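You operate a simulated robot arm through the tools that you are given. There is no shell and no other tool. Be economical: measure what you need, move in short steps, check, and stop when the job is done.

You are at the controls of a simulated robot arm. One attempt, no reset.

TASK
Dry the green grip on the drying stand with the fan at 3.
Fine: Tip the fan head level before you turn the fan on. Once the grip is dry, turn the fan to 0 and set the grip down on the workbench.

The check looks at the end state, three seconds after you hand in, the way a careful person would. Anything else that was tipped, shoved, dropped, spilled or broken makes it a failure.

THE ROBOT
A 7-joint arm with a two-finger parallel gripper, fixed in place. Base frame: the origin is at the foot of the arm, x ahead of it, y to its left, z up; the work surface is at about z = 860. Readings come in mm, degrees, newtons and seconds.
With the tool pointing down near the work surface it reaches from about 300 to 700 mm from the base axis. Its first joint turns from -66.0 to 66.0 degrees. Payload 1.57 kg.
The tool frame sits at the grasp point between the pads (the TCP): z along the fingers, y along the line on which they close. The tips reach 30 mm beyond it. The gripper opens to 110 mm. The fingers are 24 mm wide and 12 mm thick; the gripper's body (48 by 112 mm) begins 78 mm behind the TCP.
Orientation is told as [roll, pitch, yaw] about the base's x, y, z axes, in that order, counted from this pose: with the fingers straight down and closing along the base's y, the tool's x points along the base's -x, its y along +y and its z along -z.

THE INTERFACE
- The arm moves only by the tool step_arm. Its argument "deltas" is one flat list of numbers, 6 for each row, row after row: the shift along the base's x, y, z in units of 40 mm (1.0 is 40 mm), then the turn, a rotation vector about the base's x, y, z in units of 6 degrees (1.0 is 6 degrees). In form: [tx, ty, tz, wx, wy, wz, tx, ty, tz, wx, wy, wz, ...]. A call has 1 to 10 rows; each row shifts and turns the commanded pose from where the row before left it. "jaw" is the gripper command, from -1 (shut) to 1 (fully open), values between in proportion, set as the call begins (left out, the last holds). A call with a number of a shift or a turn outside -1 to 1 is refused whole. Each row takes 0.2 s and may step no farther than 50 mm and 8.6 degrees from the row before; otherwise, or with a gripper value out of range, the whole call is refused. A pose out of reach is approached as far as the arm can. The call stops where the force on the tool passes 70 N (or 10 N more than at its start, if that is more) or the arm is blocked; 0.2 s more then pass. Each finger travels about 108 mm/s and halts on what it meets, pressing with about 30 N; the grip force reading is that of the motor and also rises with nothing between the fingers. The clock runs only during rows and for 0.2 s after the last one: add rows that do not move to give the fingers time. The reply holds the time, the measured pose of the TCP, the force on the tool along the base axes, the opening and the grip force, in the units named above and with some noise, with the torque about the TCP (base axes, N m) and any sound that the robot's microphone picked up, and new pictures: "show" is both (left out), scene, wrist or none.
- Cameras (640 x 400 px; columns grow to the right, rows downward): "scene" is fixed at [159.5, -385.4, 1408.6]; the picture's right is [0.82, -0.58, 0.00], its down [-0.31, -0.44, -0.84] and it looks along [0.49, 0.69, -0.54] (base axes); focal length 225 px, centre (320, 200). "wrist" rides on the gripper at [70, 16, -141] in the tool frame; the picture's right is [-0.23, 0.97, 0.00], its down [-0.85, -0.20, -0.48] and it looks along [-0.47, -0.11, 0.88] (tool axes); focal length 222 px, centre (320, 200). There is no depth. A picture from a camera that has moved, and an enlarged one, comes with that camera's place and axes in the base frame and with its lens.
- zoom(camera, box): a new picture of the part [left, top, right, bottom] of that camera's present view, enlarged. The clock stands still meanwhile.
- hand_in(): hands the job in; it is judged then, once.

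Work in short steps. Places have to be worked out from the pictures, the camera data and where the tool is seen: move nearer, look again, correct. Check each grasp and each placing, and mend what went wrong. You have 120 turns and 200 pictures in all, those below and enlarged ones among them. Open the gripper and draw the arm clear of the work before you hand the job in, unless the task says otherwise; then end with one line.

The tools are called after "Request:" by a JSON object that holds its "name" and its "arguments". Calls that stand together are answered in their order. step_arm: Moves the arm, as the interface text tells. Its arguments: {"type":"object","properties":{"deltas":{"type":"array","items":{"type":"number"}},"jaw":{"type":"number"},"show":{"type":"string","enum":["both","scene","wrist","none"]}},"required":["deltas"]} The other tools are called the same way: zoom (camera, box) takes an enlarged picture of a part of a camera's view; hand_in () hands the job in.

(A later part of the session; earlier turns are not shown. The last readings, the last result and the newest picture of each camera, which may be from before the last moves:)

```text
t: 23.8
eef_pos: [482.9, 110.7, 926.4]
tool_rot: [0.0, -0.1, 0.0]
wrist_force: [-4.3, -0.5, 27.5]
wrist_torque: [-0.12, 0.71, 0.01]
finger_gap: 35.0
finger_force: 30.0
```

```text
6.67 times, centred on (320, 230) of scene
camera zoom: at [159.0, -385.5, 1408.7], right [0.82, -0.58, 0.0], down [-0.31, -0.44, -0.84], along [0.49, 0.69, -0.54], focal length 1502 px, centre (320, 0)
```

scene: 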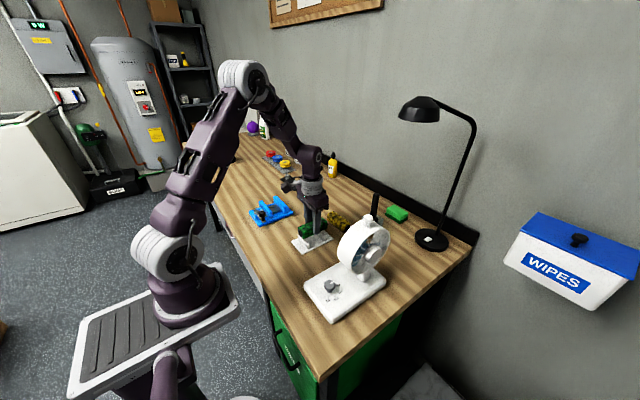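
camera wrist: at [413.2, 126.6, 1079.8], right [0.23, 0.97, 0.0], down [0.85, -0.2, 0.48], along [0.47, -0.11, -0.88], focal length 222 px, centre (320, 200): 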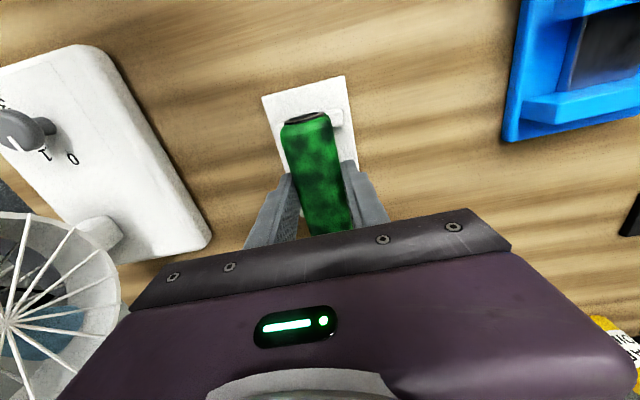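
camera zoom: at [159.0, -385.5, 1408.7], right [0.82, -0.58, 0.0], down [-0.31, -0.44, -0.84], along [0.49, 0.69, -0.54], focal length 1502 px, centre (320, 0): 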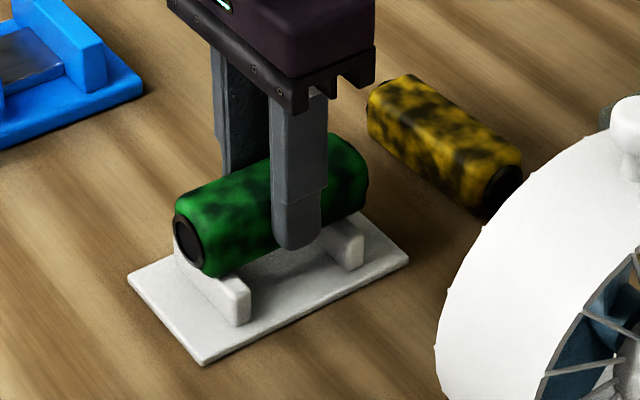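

Contact at 27 N. Ease up 1.5 mm, open moderately, and check.

Request:
{"name": "step_arm", "arguments": {"deltas": [0, 0, 0.05, 0, 0, 0], "show": "none"}}

Request:
{"name": "step_arm", "arguments": {"deltas": [0, 0, 0, 0, 0, 0, 0, 0, 0, 0, 0, 0], "jaw": 0.1, "show": "none"}}

Request:
{"name": "zoom", "arguments": {"camera": "scene", "box": [280, 200, 360, 260]}}

```text
t: 24.2
eef_pos: [481.2, 110.5, 927.7]
tool_rot: [0.0, 0.1, -0.2]
wrist_force: [0.7, -0.1, -1.1]
wrist_torque: [0.01, 0.0, 0.0]
finger_gap: 35.0
finger_force: 30.2
```

```text
t: 24.8
eef_pos: [482.6, 110.5, 926.5]
tool_rot: [0.0, -0.1, 0.1]
wrist_force: [-0.1, 0.0, 0.7]
wrist_torque: [0.01, -0.05, 0.0]
finger_gap: 60.2
finger_force: 0.1
```

```text
6.67 times, centred on (320, 230) of scene
camera zoom: at [159.5, -385.4, 1408.6], right [0.82, -0.58, 0.0], down [-0.31, -0.44, -0.84], along [0.49, 0.69, -0.54], focal length 1502 px, centre (320, 0)
```

zoom: 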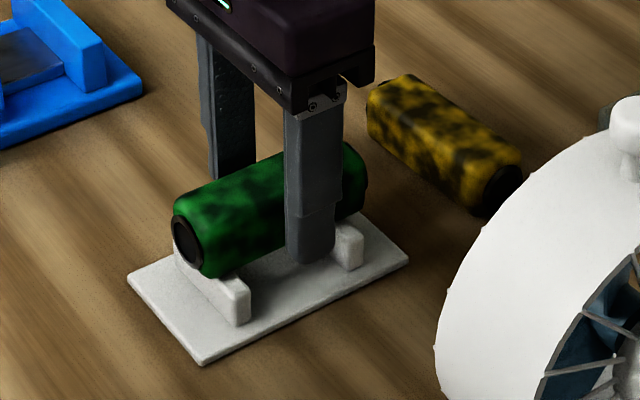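

The grip rests across both ribs. Lift clear, then move near the dial for a close look.

Request:
{"name": "step_arm", "arguments": {"deltas": [0, 0, 0.6, 0, 0, 0, 0, 0, 1, 0, 0, 0, 0, 0, 1, 0, 0, 0, -0.5, -0.4, 1, 0, 0, 0, -0.7, -0.8, 0, 0, 0, 0, -0.7, -0.8, 0, 0, 0, 0, -0.7, -0.8, 0, 0, 0, 0, -0.7, -0.8, 0, 0, 0, 0, -0.5, -0.5, -0.3, 0, 0, 0]}}

Request:
{"name": "zoom", "arguments": {"camera": "wrist", "box": [240, 90, 400, 220]}}

Request:
{"name": "zoom", "arguments": {"camera": "scene", "box": [300, 250, 400, 325]}}

```text
t: 26.8
eef_pos: [328.8, -53.2, 1059.7]
tool_rot: [0.1, 0.0, 0.0]
wrist_force: [-1.1, -0.1, 0.2]
wrist_torque: [0.03, -0.01, 0.0]
finger_gap: 60.5
finger_force: 0.1
camera wrist: at [259.2, -37.4, 1201.0], right [0.23, 0.97, 0.0], down [0.85, -0.2, 0.48], along [0.47, -0.11, -0.88], focal length 222 px, centre (320, 200)
```

scene: 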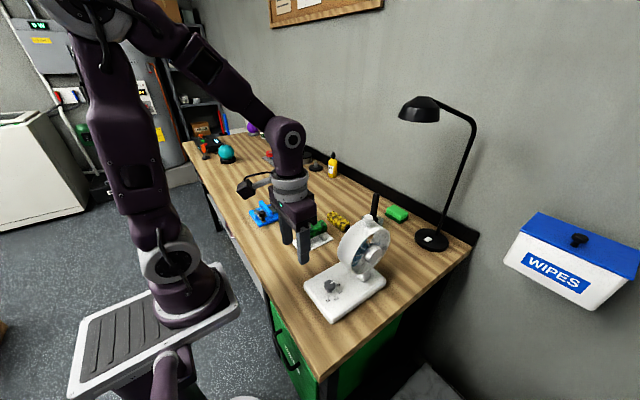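
wrist: 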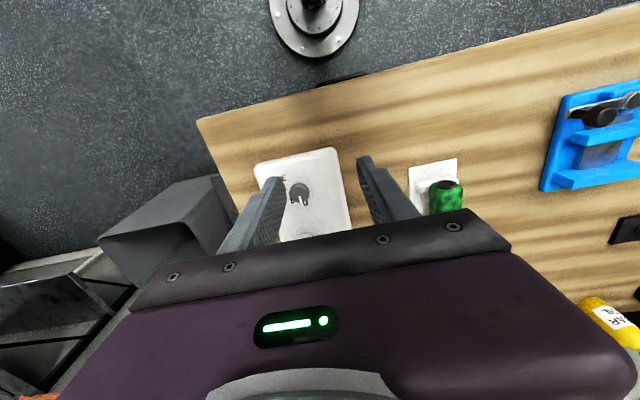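

```text
3.08 times, centred on (320, 155) of wrist
camera zoom: at [259.2, -37.4, 1201.0], right [0.23, 0.97, 0.0], down [0.85, -0.2, 0.48], along [0.47, -0.11, -0.88], focal length 684 px, centre (320, 338)
```

zoom: 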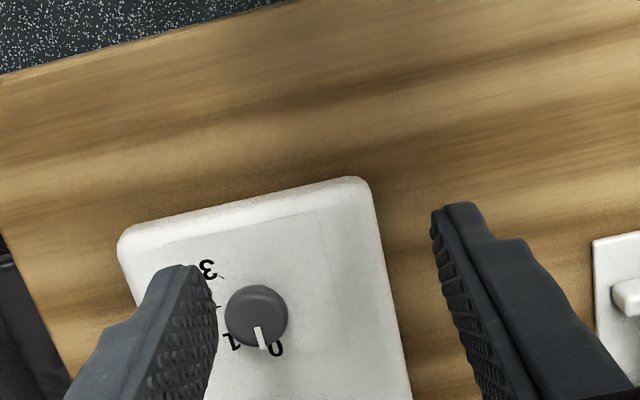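

```text
5.33 times, centred on (350, 288) of scene
camera zoom: at [159.5, -385.4, 1408.6], right [0.82, -0.58, 0.0], down [-0.31, -0.44, -0.84], along [0.49, 0.69, -0.54], focal length 1201 px, centre (160, -267)
```

zoom: 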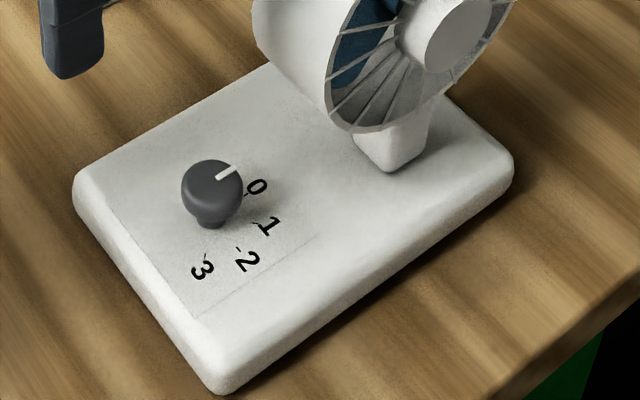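

Knob cap centre ≈(394,−100,916), Ø≈30; pointer at 0 along +x, and 3 lies ≈135° clockwise (from above). The drum sits close behind the dial, so I'll lean the tool 30° toward the base (body away from the drum) and turn in two ~68° turns. First get posture: tilt, then azimuth +34°.

Request:
{"name": "step_arm", "arguments": {"deltas": [0, -0.13, 0, 0, -1, 0, 0, -0.13, 0, 0, -1, 0, 0, -0.13, 0, 0, -1, 0, 0, -0.13, 0, 0, -1, 0, 0, -0.13, 0, 0, -1, 0, 0, -0.13, 0, 0, 0, 1, 0, -0.13, 0, 0, 0, 1, 0, -0.13, 0, 0, 0, 1, 0, -0.13, 0, 0, 0, 1, 0, -0.13, 0, 0, 0, 1]}}

```text
t: 29.0
eef_pos: [322.5, -102.8, 1075.3]
tool_rot: [0.1, -30.0, 30.2]
wrist_force: [0.2, -0.6, -0.4]
wrist_torque: [0.01, 0.02, 0.01]
finger_gap: 60.6
finger_force: 0.0
out of reach, approached as far as the arm can: row 5
camera wrist: at [200.5, -154.5, 1162.7], right [-0.32, 0.94, 0.11], down [0.53, 0.08, 0.84], along [0.78, 0.33, -0.53], focal length 222 px, centre (320, 200)
```

scene: 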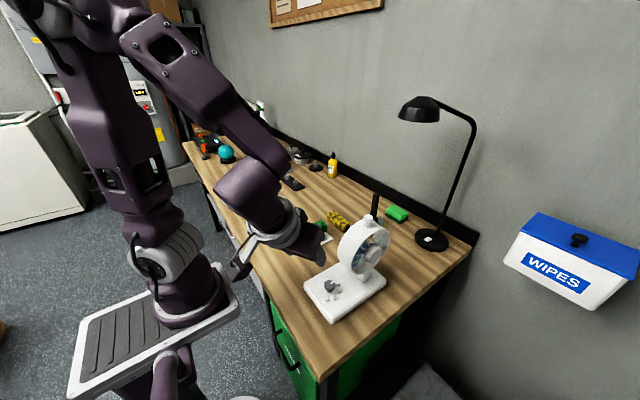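
wrist: 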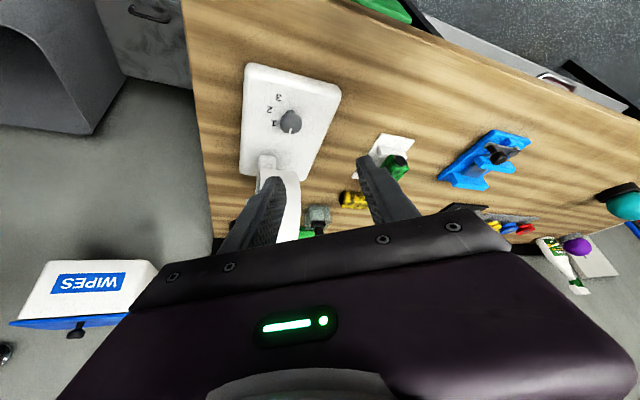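

Posture works (slightly reach-limited at small x). Move forward above the knob, staying high, and finish the azimuth.

Request:
{"name": "step_arm", "arguments": {"deltas": [0.8, 0, 0, 0, 0, 0.3, 0.7, 0, 0, 0, 0, 0.36, 0, 0, -0.6, 0, 0, 0, 0, 0, -0.6, 0, 0, 0]}}

Request:
{"name": "zoom", "arguments": {"camera": "scene", "box": [290, 220, 400, 320]}}

Request:
{"name": "zoom", "arguments": {"camera": "wrist", "box": [200, 60, 440, 240]}}

```text
t: 30.0
eef_pos: [382.2, -103.3, 1026.3]
tool_rot: [0.0, -30.0, 33.8]
wrist_force: [0.5, 0.2, 0.5]
wrist_torque: [0.02, 0.04, 0.03]
finger_gap: 60.4
finger_force: 0.0
camera wrist: at [263.9, -162.2, 1114.6], right [-0.38, 0.92, 0.11], down [0.53, 0.11, 0.84], along [0.76, 0.38, -0.53], focal length 222 px, centre (320, 200)
```

scene: 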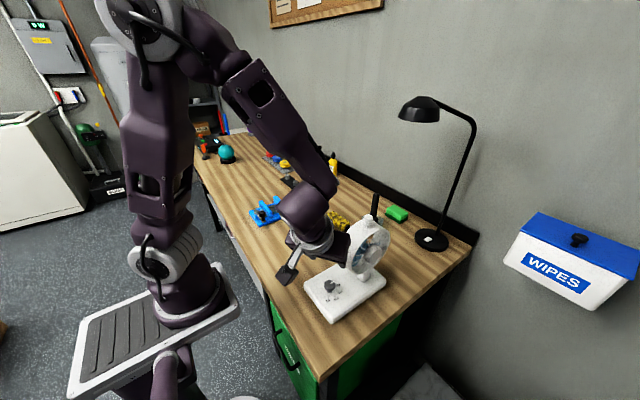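
wrist: 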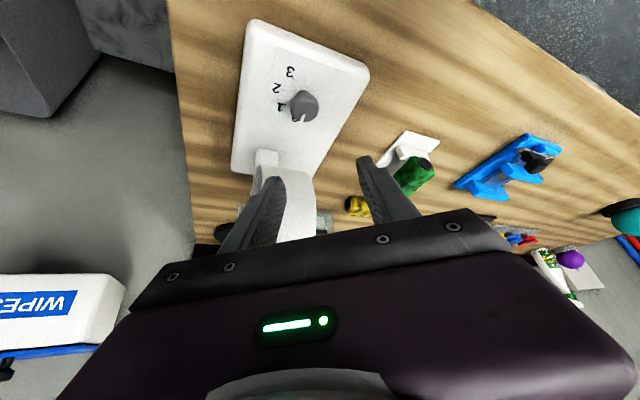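

```text
4.00 times, centred on (345, 270) of scene
camera zoom: at [159.5, -385.4, 1408.6], right [0.82, -0.58, 0.0], down [-0.31, -0.44, -0.84], along [0.49, 0.69, -0.54], focal length 901 px, centre (220, -80)
```

zoom: 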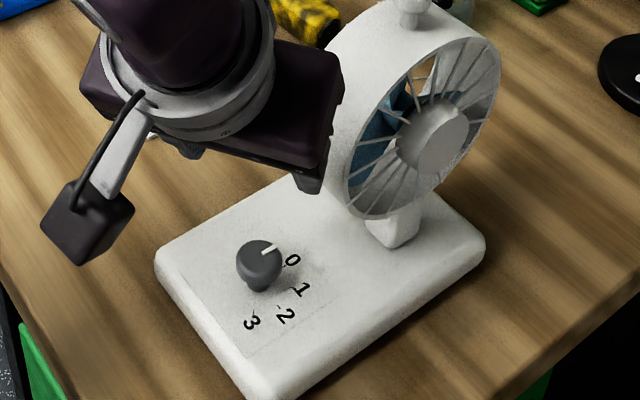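

```text
2.22 times, centred on (320, 150) of wrist
camera zoom: at [263.9, -162.2, 1114.6], right [-0.38, 0.92, 0.11], down [0.53, 0.11, 0.84], along [0.76, 0.38, -0.53], focal length 494 px, centre (320, 311)
```

zoom: 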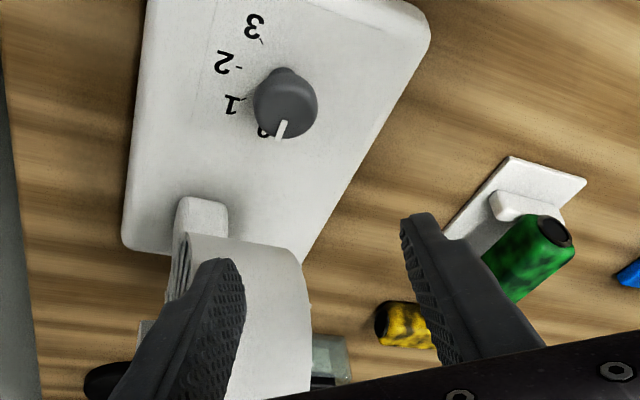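

Posture OK, but the fingers are near the drum; I narrow the jaw to 45 mm and descend vertically to the knob (target TCP ≈ (385,−106,926)).

Request:
{"name": "step_arm", "arguments": {"deltas": [0, 0, 0, 0, 0, 0, 0.06, -0.07, -0.6, 0, 0, 0, 0, 0, -0.7, 0, 0, 0, 0, 0, -0.6, 0, 0, 0], "jaw": -0.18, "show": "wrist"}}

Request:
{"name": "zoom", "arguments": {"camera": "scene", "box": [290, 220, 400, 320]}}

Request:
{"name": "zoom", "arguments": {"camera": "wrist", "box": [200, 60, 440, 240]}}

```text
t: 31.0
eef_pos: [384.0, -106.5, 951.7]
tool_rot: [0.1, -30.0, 34.0]
wrist_force: [0.3, -0.4, 0.4]
wrist_torque: [-0.01, 0.01, 0.0]
finger_gap: 45.1
finger_force: 0.0
camera wrist: at [266.0, -165.2, 1038.4], right [-0.38, 0.92, 0.11], down [0.53, 0.12, 0.84], along [0.76, 0.38, -0.53], focal length 222 px, centre (320, 200)
```

wrist: 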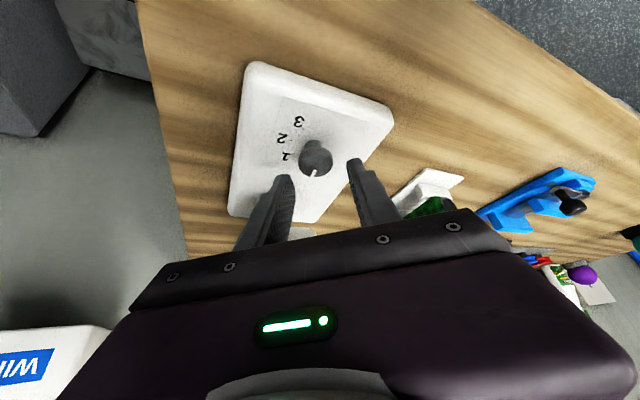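

```text
4.00 times, centred on (345, 270) of scene
camera zoom: at [159.5, -385.4, 1408.6], right [0.82, -0.58, 0.0], down [-0.31, -0.44, -0.84], along [0.49, 0.69, -0.54], focal length 901 px, centre (220, -80)
```

zoom: 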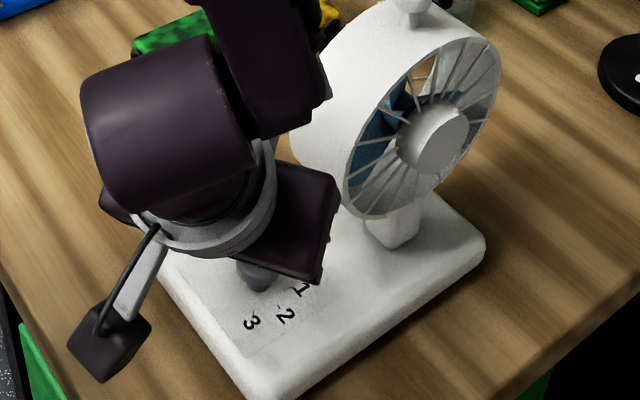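

```text
2.22 times, centred on (320, 150) of wrist
camera zoom: at [266.0, -165.2, 1038.4], right [-0.38, 0.92, 0.11], down [0.53, 0.12, 0.84], along [0.76, 0.38, -0.53], focal length 494 px, centre (320, 311)
```

zoom: 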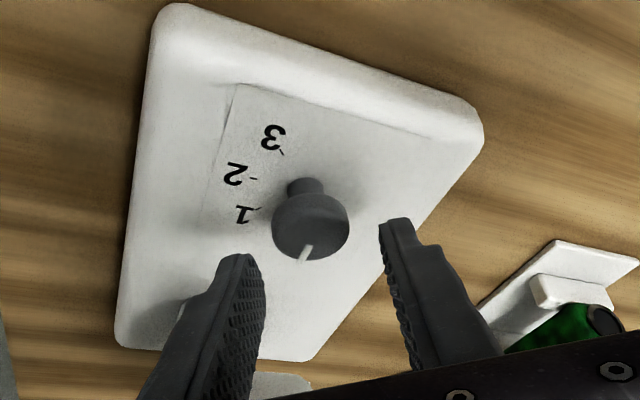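

Knob confirmed at (392,−101); fingers straddle it. Descend the last 26 mm and check before closing.

Request:
{"name": "step_arm", "arguments": {"deltas": [0.01, 0.01, -0.35, 0, 0, 0, 0, 0, -0.3, 0, 0, 0], "show": "none"}}

Request:
{"name": "zoom", "arguments": {"camera": "wrist", "box": [200, 60, 440, 240]}}

```text
t: 31.6
eef_pos: [384.4, -105.4, 926.3]
tool_rot: [-0.1, -30.1, 33.9]
wrist_force: [0.4, -0.1, -0.5]
wrist_torque: [0.02, -0.02, 0.01]
finger_gap: 45.2
finger_force: 0.0
```

```text
2.22 times, centred on (320, 150) of wrist
camera zoom: at [266.9, -164.9, 1012.4], right [-0.38, 0.92, 0.11], down [0.53, 0.11, 0.84], along [0.76, 0.38, -0.53], focal length 494 px, centre (320, 311)
```

zoom: 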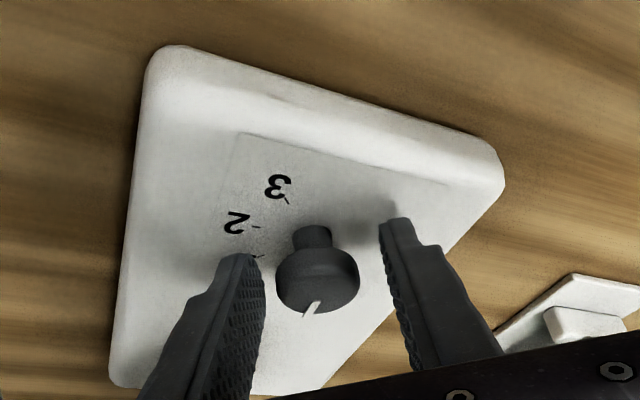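

Cap sits between the pads. Close on it.

Request:
{"name": "step_arm", "arguments": {"deltas": [0, 0, 0, 0, 0, 0, 0, 0, 0, 0, 0, 0], "jaw": -1, "show": "none"}}

Request:
{"name": "zoom", "arguments": {"camera": "wrist", "box": [200, 60, 440, 240]}}

```text
t: 32.2
eef_pos: [385.5, -107.3, 925.0]
tool_rot: [-0.1, -30.0, 33.8]
wrist_force: [10.3, -10.5, -8.4]
wrist_torque: [-0.15, -0.37, -0.15]
finger_gap: 29.6
finger_force: 39.1
```

```text
2.22 times, centred on (320, 150) of wrist
camera zoom: at [267.4, -165.7, 1012.5], right [-0.38, 0.92, 0.11], down [0.53, 0.11, 0.84], along [0.76, 0.38, -0.53], focal length 494 px, centre (320, 311)
```

zoom: 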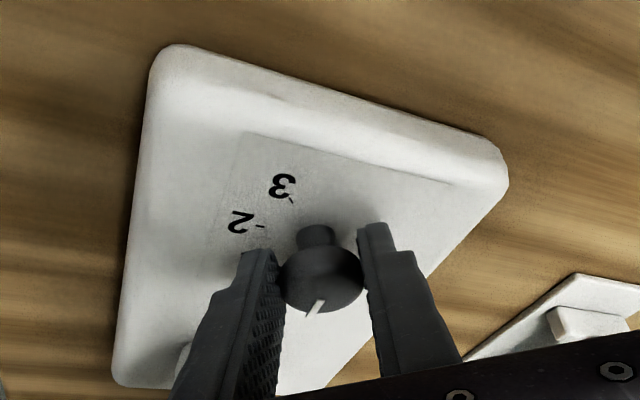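

Gripped at 29.6 mm with a small side load, so I recentre by ~1.5 mm and rotate clockwise about the knob axis 30° first, checking.

Request:
{"name": "step_arm", "arguments": {"deltas": [0.018, -0.02, 0, 0, 0, -1, -0.01, 0.0215, 0, 0, 0, -1, -0.008, 0.022, 0, 0, 0, -1, -0.005, 0.023, 0, 0, 0, -1, -0.003, 0.023, 0, 0, 0, -1], "show": "none"}}

Request:
{"name": "zoom", "arguments": {"camera": "wrist", "box": [200, 60, 440, 240]}}

```text
t: 33.4
eef_pos: [384.9, -102.0, 921.7]
tool_rot: [1.2, -30.7, 5.1]
wrist_force: [-17.4, 1.8, 37.7]
wrist_torque: [-0.41, 0.73, -0.05]
finger_gap: 29.5
finger_force: 38.9
out of reach, approached as far as the arm can: row 5
stopped in row 5: the force on the tool passed its limit at 136 N (the readings are from after the stop); the commanded pose is now the measured one
```

```text
2.22 times, centred on (320, 150) of wrist
camera zoom: at [251.1, -99.9, 1008.1], right [0.1, 0.99, 0.13], down [0.51, -0.16, 0.85], along [0.86, -0.01, -0.52], focal length 494 px, centre (320, 311)
```

zoom: 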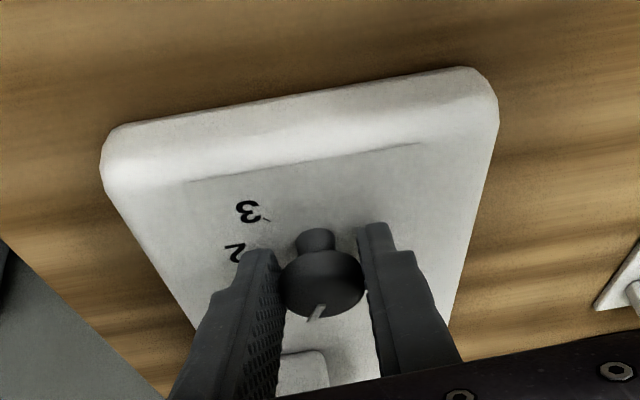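

The arm hit its reach limit leaning toward the base at this azimuth and pressed down. The knob turned ~29°. Release, rise gently, and check that nothing moved.

Request:
{"name": "step_arm", "arguments": {"deltas": [0, 0, 0.05, 0, 0, 0, 0, 0, 0, 0, 0, 0], "jaw": -0.18, "show": "none"}}

Request:
{"name": "step_arm", "arguments": {"deltas": [0, 0, 0.5, 0, 0, 0, 0, 0, 0.7, 0, 0, 0, 0, 0, 0.7, 0, 0, 0]}}

Request:
{"name": "zoom", "arguments": {"camera": "scene", "box": [290, 220, 400, 320]}}

Request:
{"name": "zoom", "arguments": {"camera": "wrist", "box": [200, 60, 440, 240]}}

```text
t: 34.0
eef_pos: [384.8, -102.3, 922.3]
tool_rot: [1.1, -30.7, 5.0]
wrist_force: [-1.0, 0.7, -0.3]
wrist_torque: [0.01, -0.01, -0.02]
finger_gap: 45.1
finger_force: 0.0
```

```text
t: 34.8
eef_pos: [384.7, -102.7, 999.2]
tool_rot: [1.1, -30.7, 5.1]
wrist_force: [-0.9, -0.3, -0.5]
wrist_torque: [-0.04, 0.01, -0.01]
finger_gap: 45.0
finger_force: 0.0
camera wrist: at [251.8, -100.5, 1085.4], right [0.1, 0.99, 0.13], down [0.51, -0.16, 0.84], along [0.85, -0.02, -0.52], focal length 222 px, centre (320, 200)
```

scene: 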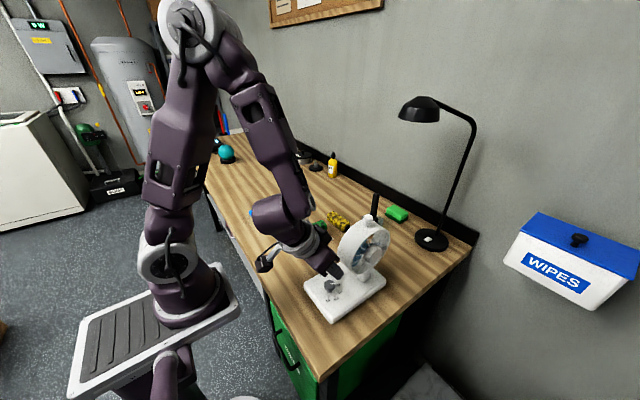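
wrist: 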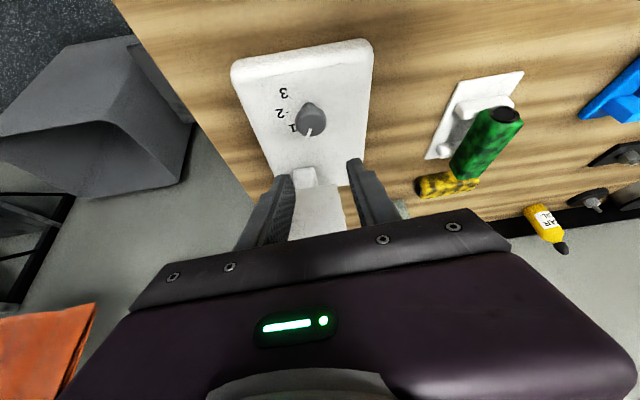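

```text
4.00 times, centred on (345, 270) of scene
camera zoom: at [159.5, -385.4, 1408.6], right [0.82, -0.58, 0.0], down [-0.31, -0.44, -0.84], along [0.49, 0.69, -0.54], focal length 901 px, centre (220, -80)
```

zoom: 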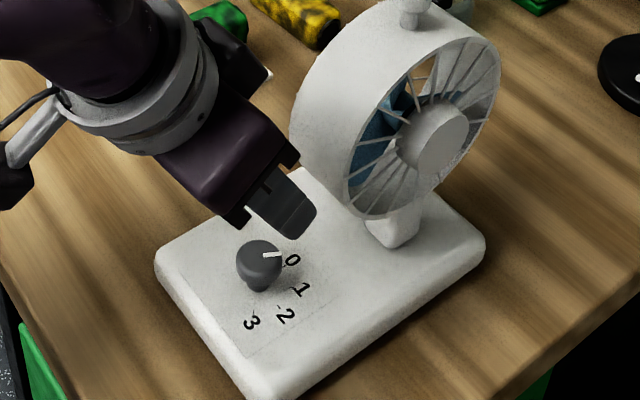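

```text
2.22 times, centred on (320, 150) of wrist
camera zoom: at [251.8, -100.5, 1085.4], right [0.1, 0.99, 0.13], down [0.51, -0.16, 0.84], along [0.85, -0.02, -0.52], focal length 494 px, centre (320, 311)
```

zoom: 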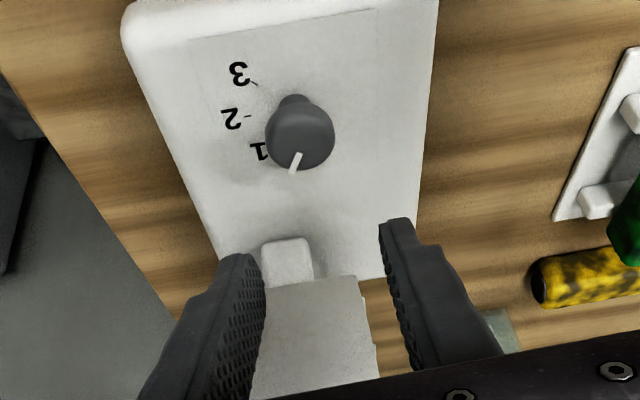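

Fan base hasn't moved; the pointer now reads ≈ −31°. I'll use a smaller lean (15°), reposition to azimuth +30°, and go again.

Request:
{"name": "step_arm", "arguments": {"deltas": [0, 0, 0, -0.08, 0.87, 0, 0, 0, 0, -0.08, 0.87, 0, 0, 0, 0, -0.08, 0.87, 0, 0.02, -0.01, 0, 0, 0, 0.83, 0.02, -0.01, 0, 0, 0, 0.83, 0.02, -0.01, 0, 0, 0, 0.83, 0.02, -0.01, 0, 0, 0, 0.83, 0.04, -0.01, 0, 0, 0, 0.83], "jaw": -0.27, "show": "none"}}

Request:
{"name": "zoom", "arguments": {"camera": "wrist", "box": [200, 60, 440, 240]}}

Request:
{"name": "zoom", "arguments": {"camera": "scene", "box": [290, 200, 420, 320]}}

```text
t: 36.6
eef_pos: [390.2, -103.8, 1000.3]
tool_rot: [1.1, -15.0, 30.1]
wrist_force: [-0.3, -0.8, 0.3]
wrist_torque: [0.04, -0.01, 0.03]
finger_gap: 40.2
finger_force: 0.0
```

```text
2.22 times, centred on (320, 150) of wrist
camera zoom: at [293.8, -144.4, 1118.3], right [-0.3, 0.95, 0.08], down [0.71, 0.17, 0.68], along [0.63, 0.26, -0.73], focal length 494 px, centre (320, 311)
```

zoom: 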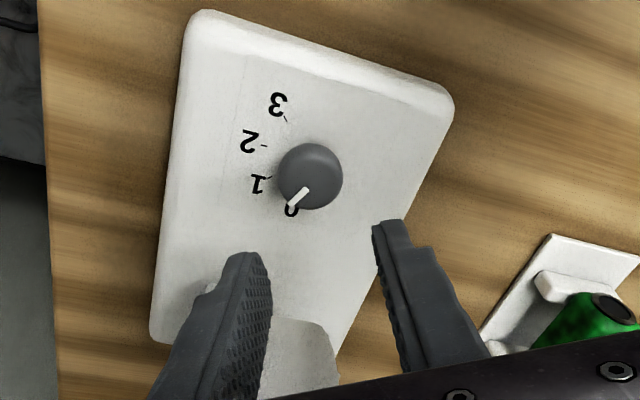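

```text
3.33 times, centred on (355, 260) of scene
camera zoom: at [159.5, -385.4, 1408.6], right [0.82, -0.58, 0.0], down [-0.31, -0.44, -0.84], along [0.49, 0.69, -0.54], focal length 751 px, centre (203, 0)
```

zoom: 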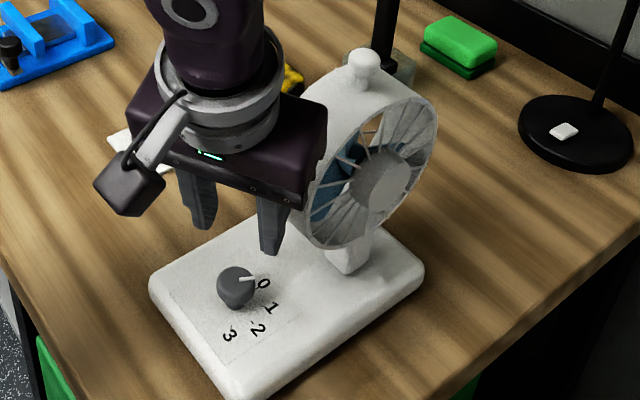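

Clearance to the drum is small; I take 5° off the azimuth while descending to the knob.

Request:
{"name": "step_arm", "arguments": {"deltas": [0, 0, -0.5, 0, 0, -0.83, 0, 0, -0.6, 0, 0, 0, 0, 0, -0.6, 0, 0, 0, 0, 0, -0.18, 0, 0, 0], "show": "none"}}

Request:
{"name": "zoom", "arguments": {"camera": "wrist", "box": [200, 60, 440, 240]}}

Request:
{"name": "zoom", "arguments": {"camera": "scene", "box": [290, 200, 420, 320]}}

```text
t: 37.6
eef_pos: [390.6, -104.7, 922.9]
tool_rot: [1.1, -14.9, 25.2]
wrist_force: [0.3, -0.9, 0.4]
wrist_torque: [-0.01, 0.03, 0.01]
finger_gap: 40.2
finger_force: 0.1
```

```text
2.22 times, centred on (320, 150) of wrist
camera zoom: at [290.1, -135.7, 1042.5], right [-0.22, 0.97, 0.08], down [0.73, 0.11, 0.68], along [0.65, 0.2, -0.73], focal length 494 px, centre (320, 311)
```

zoom: 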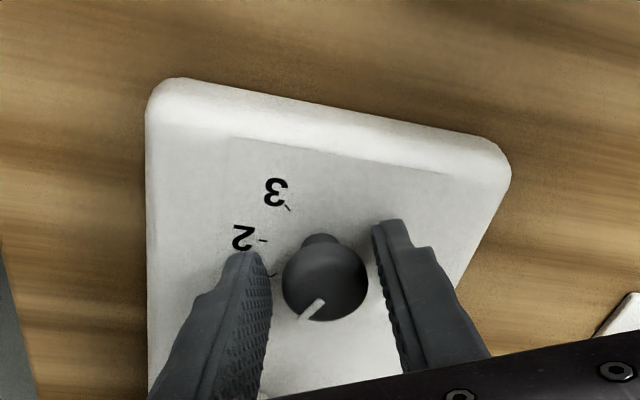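

```text
3.33 times, centred on (355, 260) of scene
camera zoom: at [159.5, -385.4, 1408.6], right [0.82, -0.58, 0.0], down [-0.31, -0.44, -0.84], along [0.49, 0.69, -0.54], focal length 751 px, centre (203, 0)
```

zoom: 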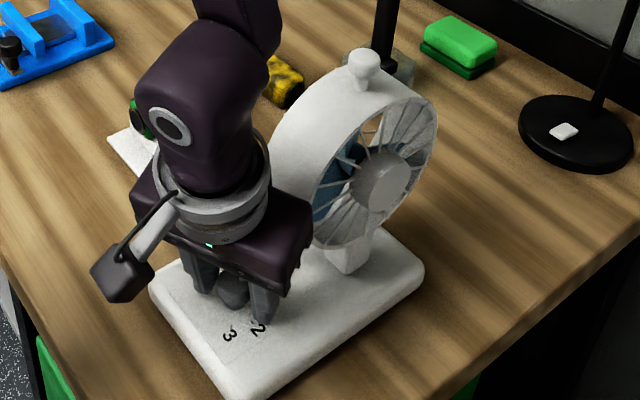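

Cap centred between pads. Close, then check the load.

Request:
{"name": "step_arm", "arguments": {"deltas": [0, 0, 0.04, 0, 0, 0, 0, 0, 0, 0, 0, 0], "jaw": -1, "show": "none"}}

Request:
{"name": "step_arm", "arguments": {"deltas": [-0.004, 0.0105, 0, 0, 0, -1, -0.003, 0.011, 0, 0, 0, -1, -0.002, 0.011, 0, 0, 0, -1], "show": "none"}}

```text
t: 38.2
eef_pos: [390.5, -102.8, 925.0]
tool_rot: [1.3, -14.9, 24.9]
wrist_force: [-1.8, 5.5, -29.3]
wrist_torque: [-0.01, 0.23, 0.04]
finger_gap: 29.7
finger_force: 39.1
```

```text
t: 39.0
eef_pos: [389.1, -101.6, 926.4]
tool_rot: [1.3, -14.8, 7.0]
wrist_force: [-11.3, 15.7, -24.6]
wrist_torque: [0.2, 0.41, 0.11]
finger_gap: 29.4
finger_force: 38.8
```

Loads moderate; knob pulls toward −x,+y and down, so I relax by ~1.5 mm and continue turning.

Request:
{"name": "step_arm", "arguments": {"deltas": [-0.025, 0.035, -0.05, 0, 0, 0, 0, 0.0115, 0, 0, 0, -1, 0, 0.0115, 0, 0, 0, -1, 0.002, 0.0115, 0, 0, 0, -1], "show": "none"}}

Request:
{"name": "zoom", "arguments": {"camera": "wrist", "box": [200, 60, 440, 240]}}

```text
t: 40.0
eef_pos: [389.8, -100.1, 924.2]
tool_rot: [1.1, -15.2, -11.0]
wrist_force: [-4.8, 14.3, 26.5]
wrist_torque: [0.29, -0.25, 0.08]
finger_gap: 29.8
finger_force: 39.3
```

```text
2.22 times, centred on (320, 150) of wrist
camera zoom: at [289.5, -66.1, 1043.0], right [0.4, 0.91, 0.08], down [0.65, -0.34, 0.68], along [0.65, -0.22, -0.73], focal length 494 px, centre (320, 311)
```

zoom: 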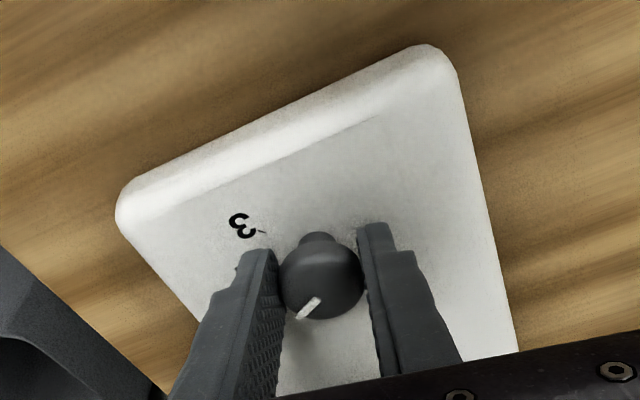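

Following well: knob ≈ −67°. Relax the load and turn 24° more.

Request:
{"name": "step_arm", "arguments": {"deltas": [-0.008, 0.03, 0.025, 0, 0, 0, 0.003, 0.011, 0, 0, 0, -1, 0.004, 0.0105, 0, 0, 0, -1, 0.005, 0.01, 0, 0, 0, -1, 0.006, 0.0095, 0, 0, 0, -1], "show": "none"}}

Request:
{"name": "zoom", "arguments": {"camera": "scene", "box": [290, 200, 420, 320]}}

```text
t: 41.2
eef_pos: [389.5, -96.4, 924.4]
tool_rot: [1.1, -15.1, -35.0]
wrist_force: [17.3, 5.2, -17.1]
wrist_torque: [-0.17, -0.4, 0.06]
finger_gap: 29.7
finger_force: 39.2
```

```text
3.33 times, centred on (355, 260) of scene
camera zoom: at [160.1, -385.3, 1408.6], right [0.82, -0.58, 0.0], down [-0.31, -0.44, -0.84], along [0.49, 0.69, -0.54], focal length 751 px, centre (203, 0)
```

zoom: 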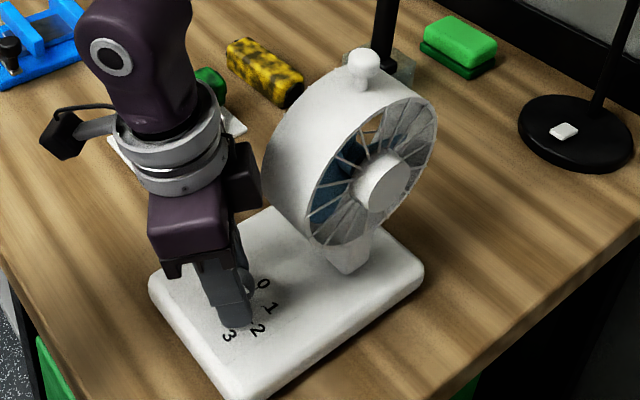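

Knob ≈ −91° (at 2). Open to 45 mm and swing the tool back in place to +22° for the last turn.

Request:
{"name": "step_arm", "arguments": {"deltas": [0, 0, 0.02, 0, 0, 0, 0, 0, 0, 0, 0, 0], "jaw": -0.18, "show": "none"}}

Request:
{"name": "step_arm", "arguments": {"deltas": [0, -0.0145, 0, 0, 0, 0.95, 0, -0.0145, 0, 0, 0, 0.95, 0, -0.0145, 0, 0, 0, 0.95, 0, -0.0145, 0, 0, 0, 0.95, 0, -0.0145, 0, 0, 0, 0.95, 0, -0.0145, 0, 0, 0, 0.95, 0, -0.0145, 0, 0, 0, 0.95, 0, -0.0145, 0, 0, 0, 0.95, 0, -0.0145, 0, 0, 0, 0.95, 0, -0.0145, 0, 0, 0, 0.95], "show": "none"}}

Request:
{"name": "zoom", "arguments": {"camera": "wrist", "box": [200, 60, 440, 240]}}

```text
t: 41.8
eef_pos: [388.9, -97.7, 925.1]
tool_rot: [1.1, -14.9, -34.9]
wrist_force: [-0.9, 0.1, 0.4]
wrist_torque: [0.0, 0.0, -0.01]
finger_gap: 45.0
finger_force: 0.1
```

```text
t: 44.0
eef_pos: [389.2, -103.4, 924.8]
tool_rot: [1.1, -15.0, 22.3]
wrist_force: [0.5, -0.6, -0.3]
wrist_torque: [-0.02, 0.01, -0.05]
finger_gap: 45.2
finger_force: 0.0
```

```text
2.22 times, centred on (320, 150) of wrist
camera zoom: at [287.8, -129.9, 1044.3], right [-0.17, 0.98, 0.08], down [0.73, 0.07, 0.68], along [0.66, 0.17, -0.73], focal length 494 px, centre (320, 311)
```

zoom: 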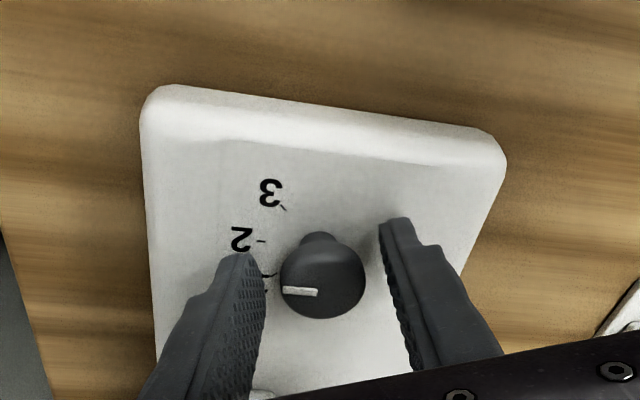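

The pointer reads ≈ −80…−85°, near 2; 3's tick is ≈ 48° further. Close and turn 24° first.

Request:
{"name": "step_arm", "arguments": {"deltas": [0, 0, 0, 0, 0, 0, 0, 0, 0, 0, 0, 0], "jaw": -1, "show": "none"}}

Request:
{"name": "step_arm", "arguments": {"deltas": [-0.004, 0.0105, 0, 0, 0, -1, -0.003, 0.011, 0, 0, 0, -1, -0.002, 0.011, 0, 0, 0, -1, -0.001, 0.0115, 0, 0, 0, -1], "show": "none"}}

```text
t: 44.6
eef_pos: [389.4, -103.3, 925.2]
tool_rot: [1.1, -15.0, 22.1]
wrist_force: [-0.8, 4.1, 3.1]
wrist_torque: [0.14, -0.06, 0.05]
finger_gap: 29.3
finger_force: 38.9
```

```text
t: 45.6
eef_pos: [388.6, -101.3, 926.3]
tool_rot: [1.2, -14.9, -1.8]
wrist_force: [0.8, 16.9, -5.7]
wrist_torque: [0.33, -0.34, 0.07]
finger_gap: 29.4
finger_force: 38.8
```

Good; continue 24° more with a small recentering in +y.

Request:
{"name": "step_arm", "arguments": {"deltas": [0, 0.03, 0, 0, 0, 0, 0.001, 0.0115, 0, 0, 0, -1, 0.002, 0.0115, 0, 0, 0, -1, 0.003, 0.011, 0, 0, 0, -1, 0.004, 0.011, 0, 0, 0, -1], "show": "none"}}

Request:
{"name": "zoom", "arguments": {"camera": "wrist", "box": [200, 60, 440, 240]}}

Request:
{"name": "zoom", "arguments": {"camera": "scene", "box": [290, 200, 420, 320]}}

```text
t: 46.8
eef_pos: [389.4, -98.0, 925.5]
tool_rot: [1.1, -15.1, -25.9]
wrist_force: [0.4, 9.1, -2.4]
wrist_torque: [0.24, 0.16, 0.51]
finger_gap: 29.5
finger_force: 39.2
```

```text
2.22 times, centred on (320, 150) of wrist
camera zoom: at [301.9, -40.1, 1044.4], right [0.62, 0.78, 0.08], down [0.54, -0.5, 0.68], along [0.57, -0.38, -0.73], focal length 494 px, centre (320, 311)
```

zoom: 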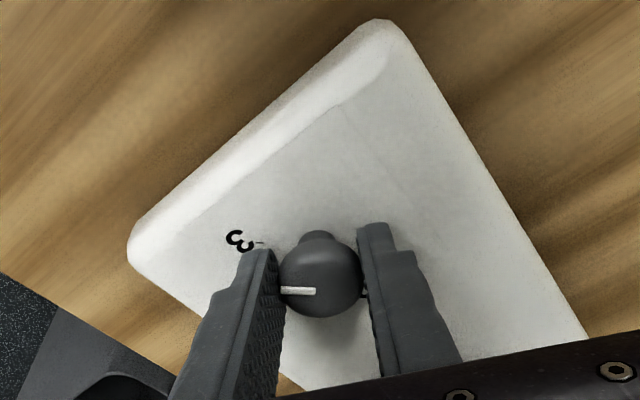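

```text
3.33 times, centred on (355, 260) of scene
camera zoom: at [159.5, -385.2, 1408.7], right [0.82, -0.58, 0.0], down [-0.31, -0.44, -0.84], along [0.49, 0.69, -0.54], focal length 751 px, centre (203, 0)
```

zoom: 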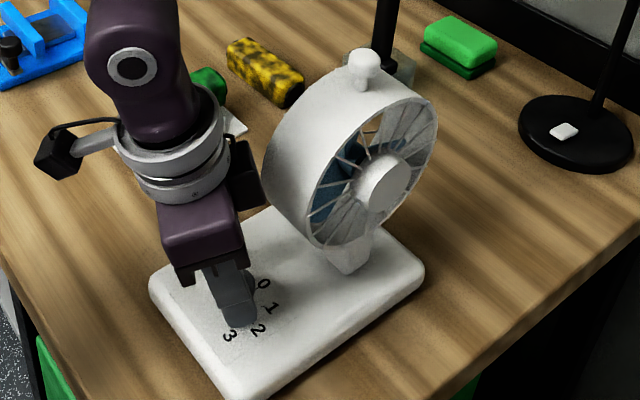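

Torque jumped to 0.5 N·m — likely the end stop at 3. Release, rise, and check the pointer.

Request:
{"name": "step_arm", "arguments": {"deltas": [0, 0, 0, 0, 0, 0, 0, 0, 0, 0, 0, 0], "jaw": -0.18, "show": "none"}}

Request:
{"name": "step_arm", "arguments": {"deltas": [0, 0, 0.5, 0, 0, 0, 0, 0, 0.6, 0, 0, 0, 0, 0, 0.6, 0, 0, 0, -0.5, 0, 0.6, 0, 0, 0]}}

Request:
{"name": "zoom", "arguments": {"camera": "scene", "box": [300, 210, 400, 320]}}

Request:
{"name": "zoom", "arguments": {"camera": "wrist", "box": [220, 60, 400, 200]}}

```text
t: 47.4
eef_pos: [388.7, -97.6, 925.5]
tool_rot: [1.1, -15.0, -26.0]
wrist_force: [-0.4, 0.0, -0.3]
wrist_torque: [0.01, 0.0, 0.02]
finger_gap: 44.9
finger_force: 0.0
```

```text
t: 48.4
eef_pos: [368.4, -98.3, 1018.0]
tool_rot: [1.1, -15.0, -25.9]
wrist_force: [0.9, -0.8, -0.3]
wrist_torque: [-0.01, -0.03, 0.03]
finger_gap: 45.0
finger_force: 0.0
camera wrist: at [281.4, -40.7, 1136.6], right [0.62, 0.78, 0.08], down [0.54, -0.49, 0.68], along [0.57, -0.38, -0.73], focal length 222 px, centre (320, 200)
```

scene: 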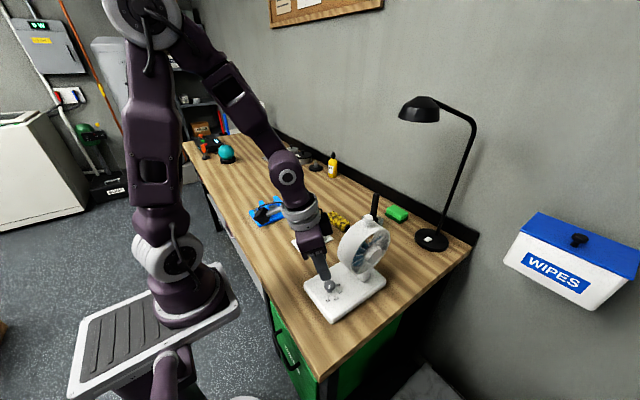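
wrist: 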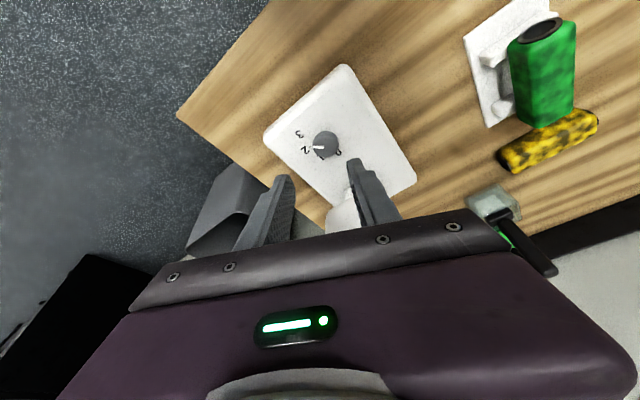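

```text
3.64 times, centred on (350, 265) of scene
camera zoom: at [159.5, -385.4, 1408.6], right [0.82, -0.58, 0.0], down [-0.31, -0.44, -0.84], along [0.49, 0.69, -0.54], focal length 819 px, centre (211, -36)
```

zoom: 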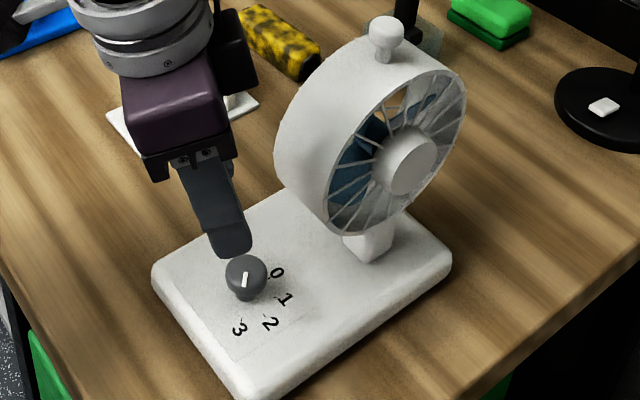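

```text
2.86 times, centred on (310, 130) of wrist
camera zoom: at [281.4, -40.7, 1136.6], right [0.62, 0.78, 0.08], down [0.54, -0.49, 0.68], along [0.57, -0.38, -0.73], focal length 635 px, centre (349, 400)
```

zoom: 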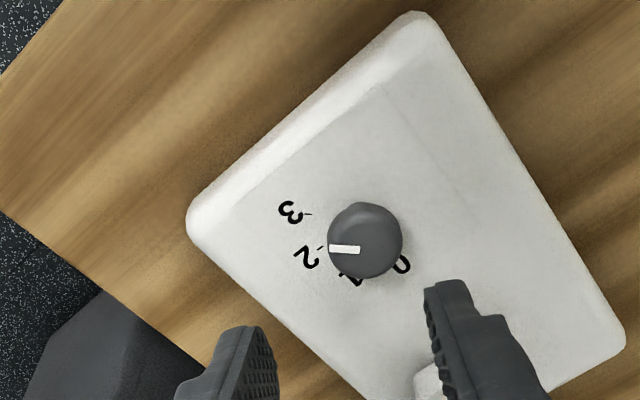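

The pointer is at 3. I'll clear the arm a bit away from the airflow and check the blades are spinning.

Request:
{"name": "step_arm", "arguments": {"deltas": [-0.3, 0, 0.7, 0, 0.5, 0, -0.3, 0, 0.7, 0, 0.5, 0, 0, 0, 0, 0, 0.5, 0.7, 0, 0, 0, 0, 0.5, 0.8, 0, 0, 0, 0, 0.4, 0.8, 0, 0, 0, 0, 0, 0.8, 0, 0, 0, 0, 0, 0.8, 0, 0, 0, 0, 0, 0.4]}}

Request:
{"name": "zoom", "arguments": {"camera": "scene", "box": [280, 200, 400, 290]}}

```text
t: 50.2
eef_pos: [345.0, -99.1, 1073.0]
tool_rot: [-4.3, -1.7, 0.8]
wrist_force: [0.2, -0.4, -0.4]
wrist_torque: [-0.01, 0.03, -0.01]
finger_gap: 45.2
finger_force: 0.0
camera wrist: at [271.1, -72.8, 1211.0], right [0.22, 0.97, -0.07], down [0.84, -0.15, 0.52], along [0.49, -0.17, -0.85], focal length 222 px, centre (320, 200)
```

scene: 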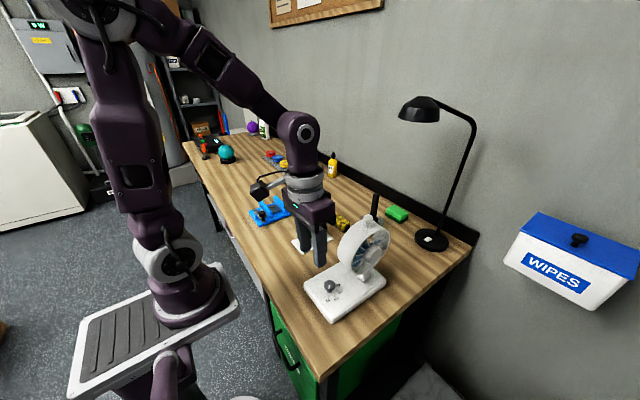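
wrist: 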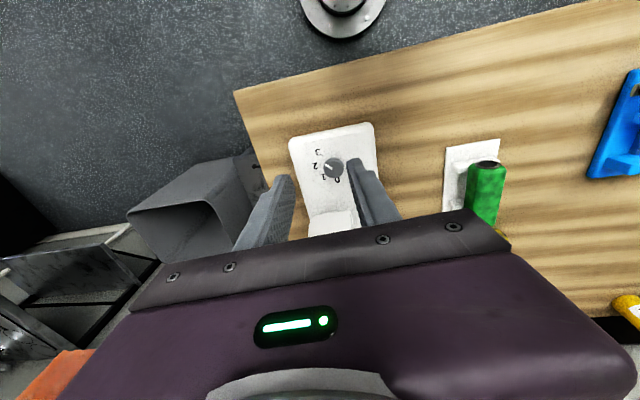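

```text
4.44 times, centred on (340, 245) of scene
camera zoom: at [159.5, -385.4, 1408.6], right [0.82, -0.58, 0.0], down [-0.31, -0.44, -0.84], along [0.49, 0.69, -0.54], focal length 1001 px, centre (231, 0)
```

zoom: 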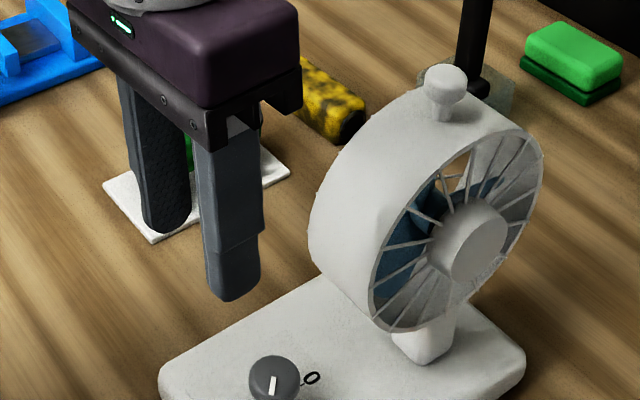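

The grip looks less blotchy already. I'll raise and move to view the grip and fan face from above.

Request:
{"name": "step_arm", "arguments": {"deltas": [0, 0, 1, 0.4, 0.3, 0, 0, 0.4, 0.9, 0.3, 0, 0, 0.5, 0.9, 0, 0, 0, 0, 0.5, 0.9, 0, 0, 0, 0, 0.5, 0.6, 0, 0, 0, 0], "show": "wrist"}}

Request:
{"name": "zoom", "arguments": {"camera": "wrist", "box": [130, 60, 450, 240]}}

Request:
{"name": "zoom", "arguments": {"camera": "scene", "box": [280, 200, 400, 290]}}

```text
t: 51.4
eef_pos: [405.2, 13.0, 1148.5]
tool_rot: [-0.1, 0.1, 0.8]
wrist_force: [0.7, 0.3, 0.3]
wrist_torque: [0.01, -0.04, 0.02]
finger_gap: 45.0
finger_force: 0.0
camera wrist: at [335.3, 29.3, 1291.1], right [0.22, 0.98, 0.0], down [0.86, -0.19, 0.48], along [0.47, -0.1, -0.88], focal length 222 px, centre (320, 200)
```

wrist: 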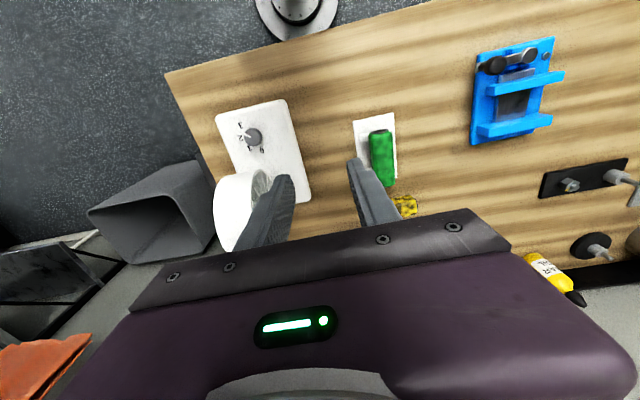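

```text
2.00 times, centred on (290, 150) of wrist
camera zoom: at [335.3, 29.3, 1291.1], right [0.22, 0.98, 0.0], down [0.86, -0.19, 0.48], along [0.47, -0.1, -0.88], focal length 444 px, centre (380, 300)
```

zoom: 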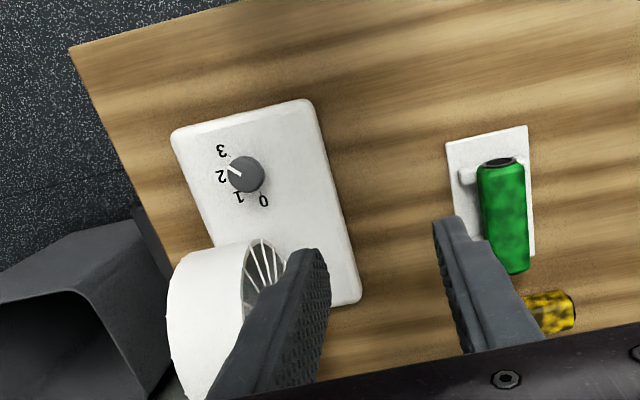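

```text
4.44 times, centred on (340, 245) of scene
camera zoom: at [159.5, -385.4, 1408.6], right [0.82, -0.58, 0.0], down [-0.31, -0.44, -0.84], along [0.49, 0.69, -0.54], focal length 1001 px, centre (231, 0)
```

zoom: 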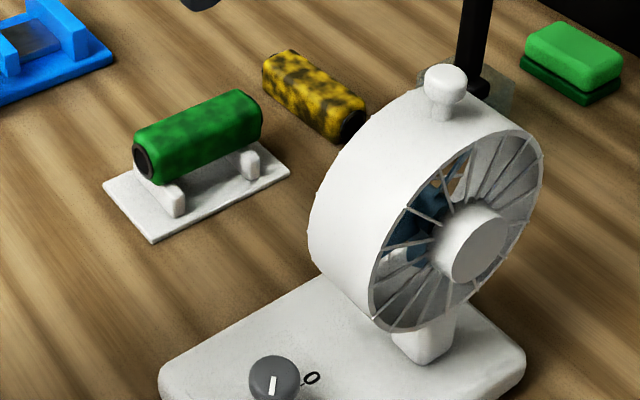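

The blades turn and the dark wet patches are fading. Wait while it dries.

Request:
{"name": "step_arm", "arguments": {"deltas": [0, 0, 0, 0, 0, 0, 0, 0, 0, 0, 0, 0, 0, 0, 0, 0, 0, 0, 0, 0, 0, 0, 0, 0, 0, 0, 0, 0, 0, 0, 0, 0, 0, 0, 0, 0, 0, 0, 0, 0, 0, 0, 0, 0, 0, 0, 0, 0, 0, 0, 0, 0, 0, 0, 0, 0, 0, 0, 0, 0], "show": "none"}}

Request:
{"name": "step_arm", "arguments": {"deltas": [0, 0, 0, 0, 0, 0, 0, 0, 0, 0, 0, 0, 0, 0, 0, 0, 0, 0, 0, 0, 0, 0, 0, 0, 0, 0, 0, 0, 0, 0, 0, 0, 0, 0, 0, 0, 0, 0, 0, 0, 0, 0, 0, 0, 0, 0, 0, 0, 0, 0, 0, 0, 0, 0, 0, 0, 0, 0, 0, 0], "show": "none"}}

Request:
{"name": "zoom", "arguments": {"camera": "scene", "box": [280, 200, 400, 290]}}

```text
t: 53.6
eef_pos: [405.2, 12.2, 1149.0]
tool_rot: [0.0, 0.2, 0.6]
wrist_force: [-0.3, -0.2, 0.5]
wrist_torque: [-0.01, 0.01, -0.01]
finger_gap: 45.5
finger_force: 0.2
```

```text
t: 55.8
eef_pos: [405.2, 15.0, 1150.0]
tool_rot: [0.0, 0.1, 0.7]
wrist_force: [0.9, -0.5, 0.0]
wrist_torque: [0.02, 0.01, -0.01]
finger_gap: 45.1
finger_force: 0.1
```

```text
4.44 times, centred on (340, 245) of scene
camera zoom: at [159.5, -385.4, 1408.6], right [0.82, -0.58, 0.0], down [-0.31, -0.44, -0.84], along [0.49, 0.69, -0.54], focal length 1001 px, centre (231, 0)
```

zoom: 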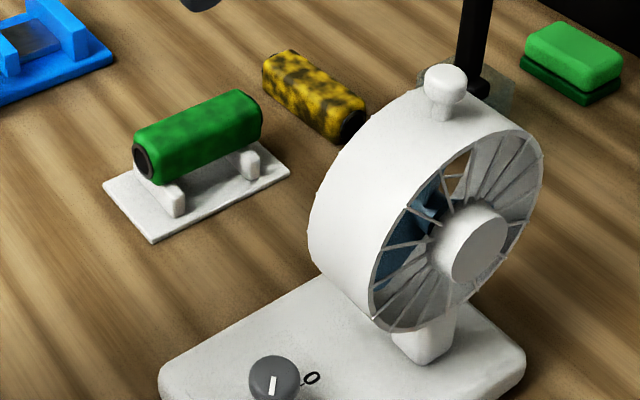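

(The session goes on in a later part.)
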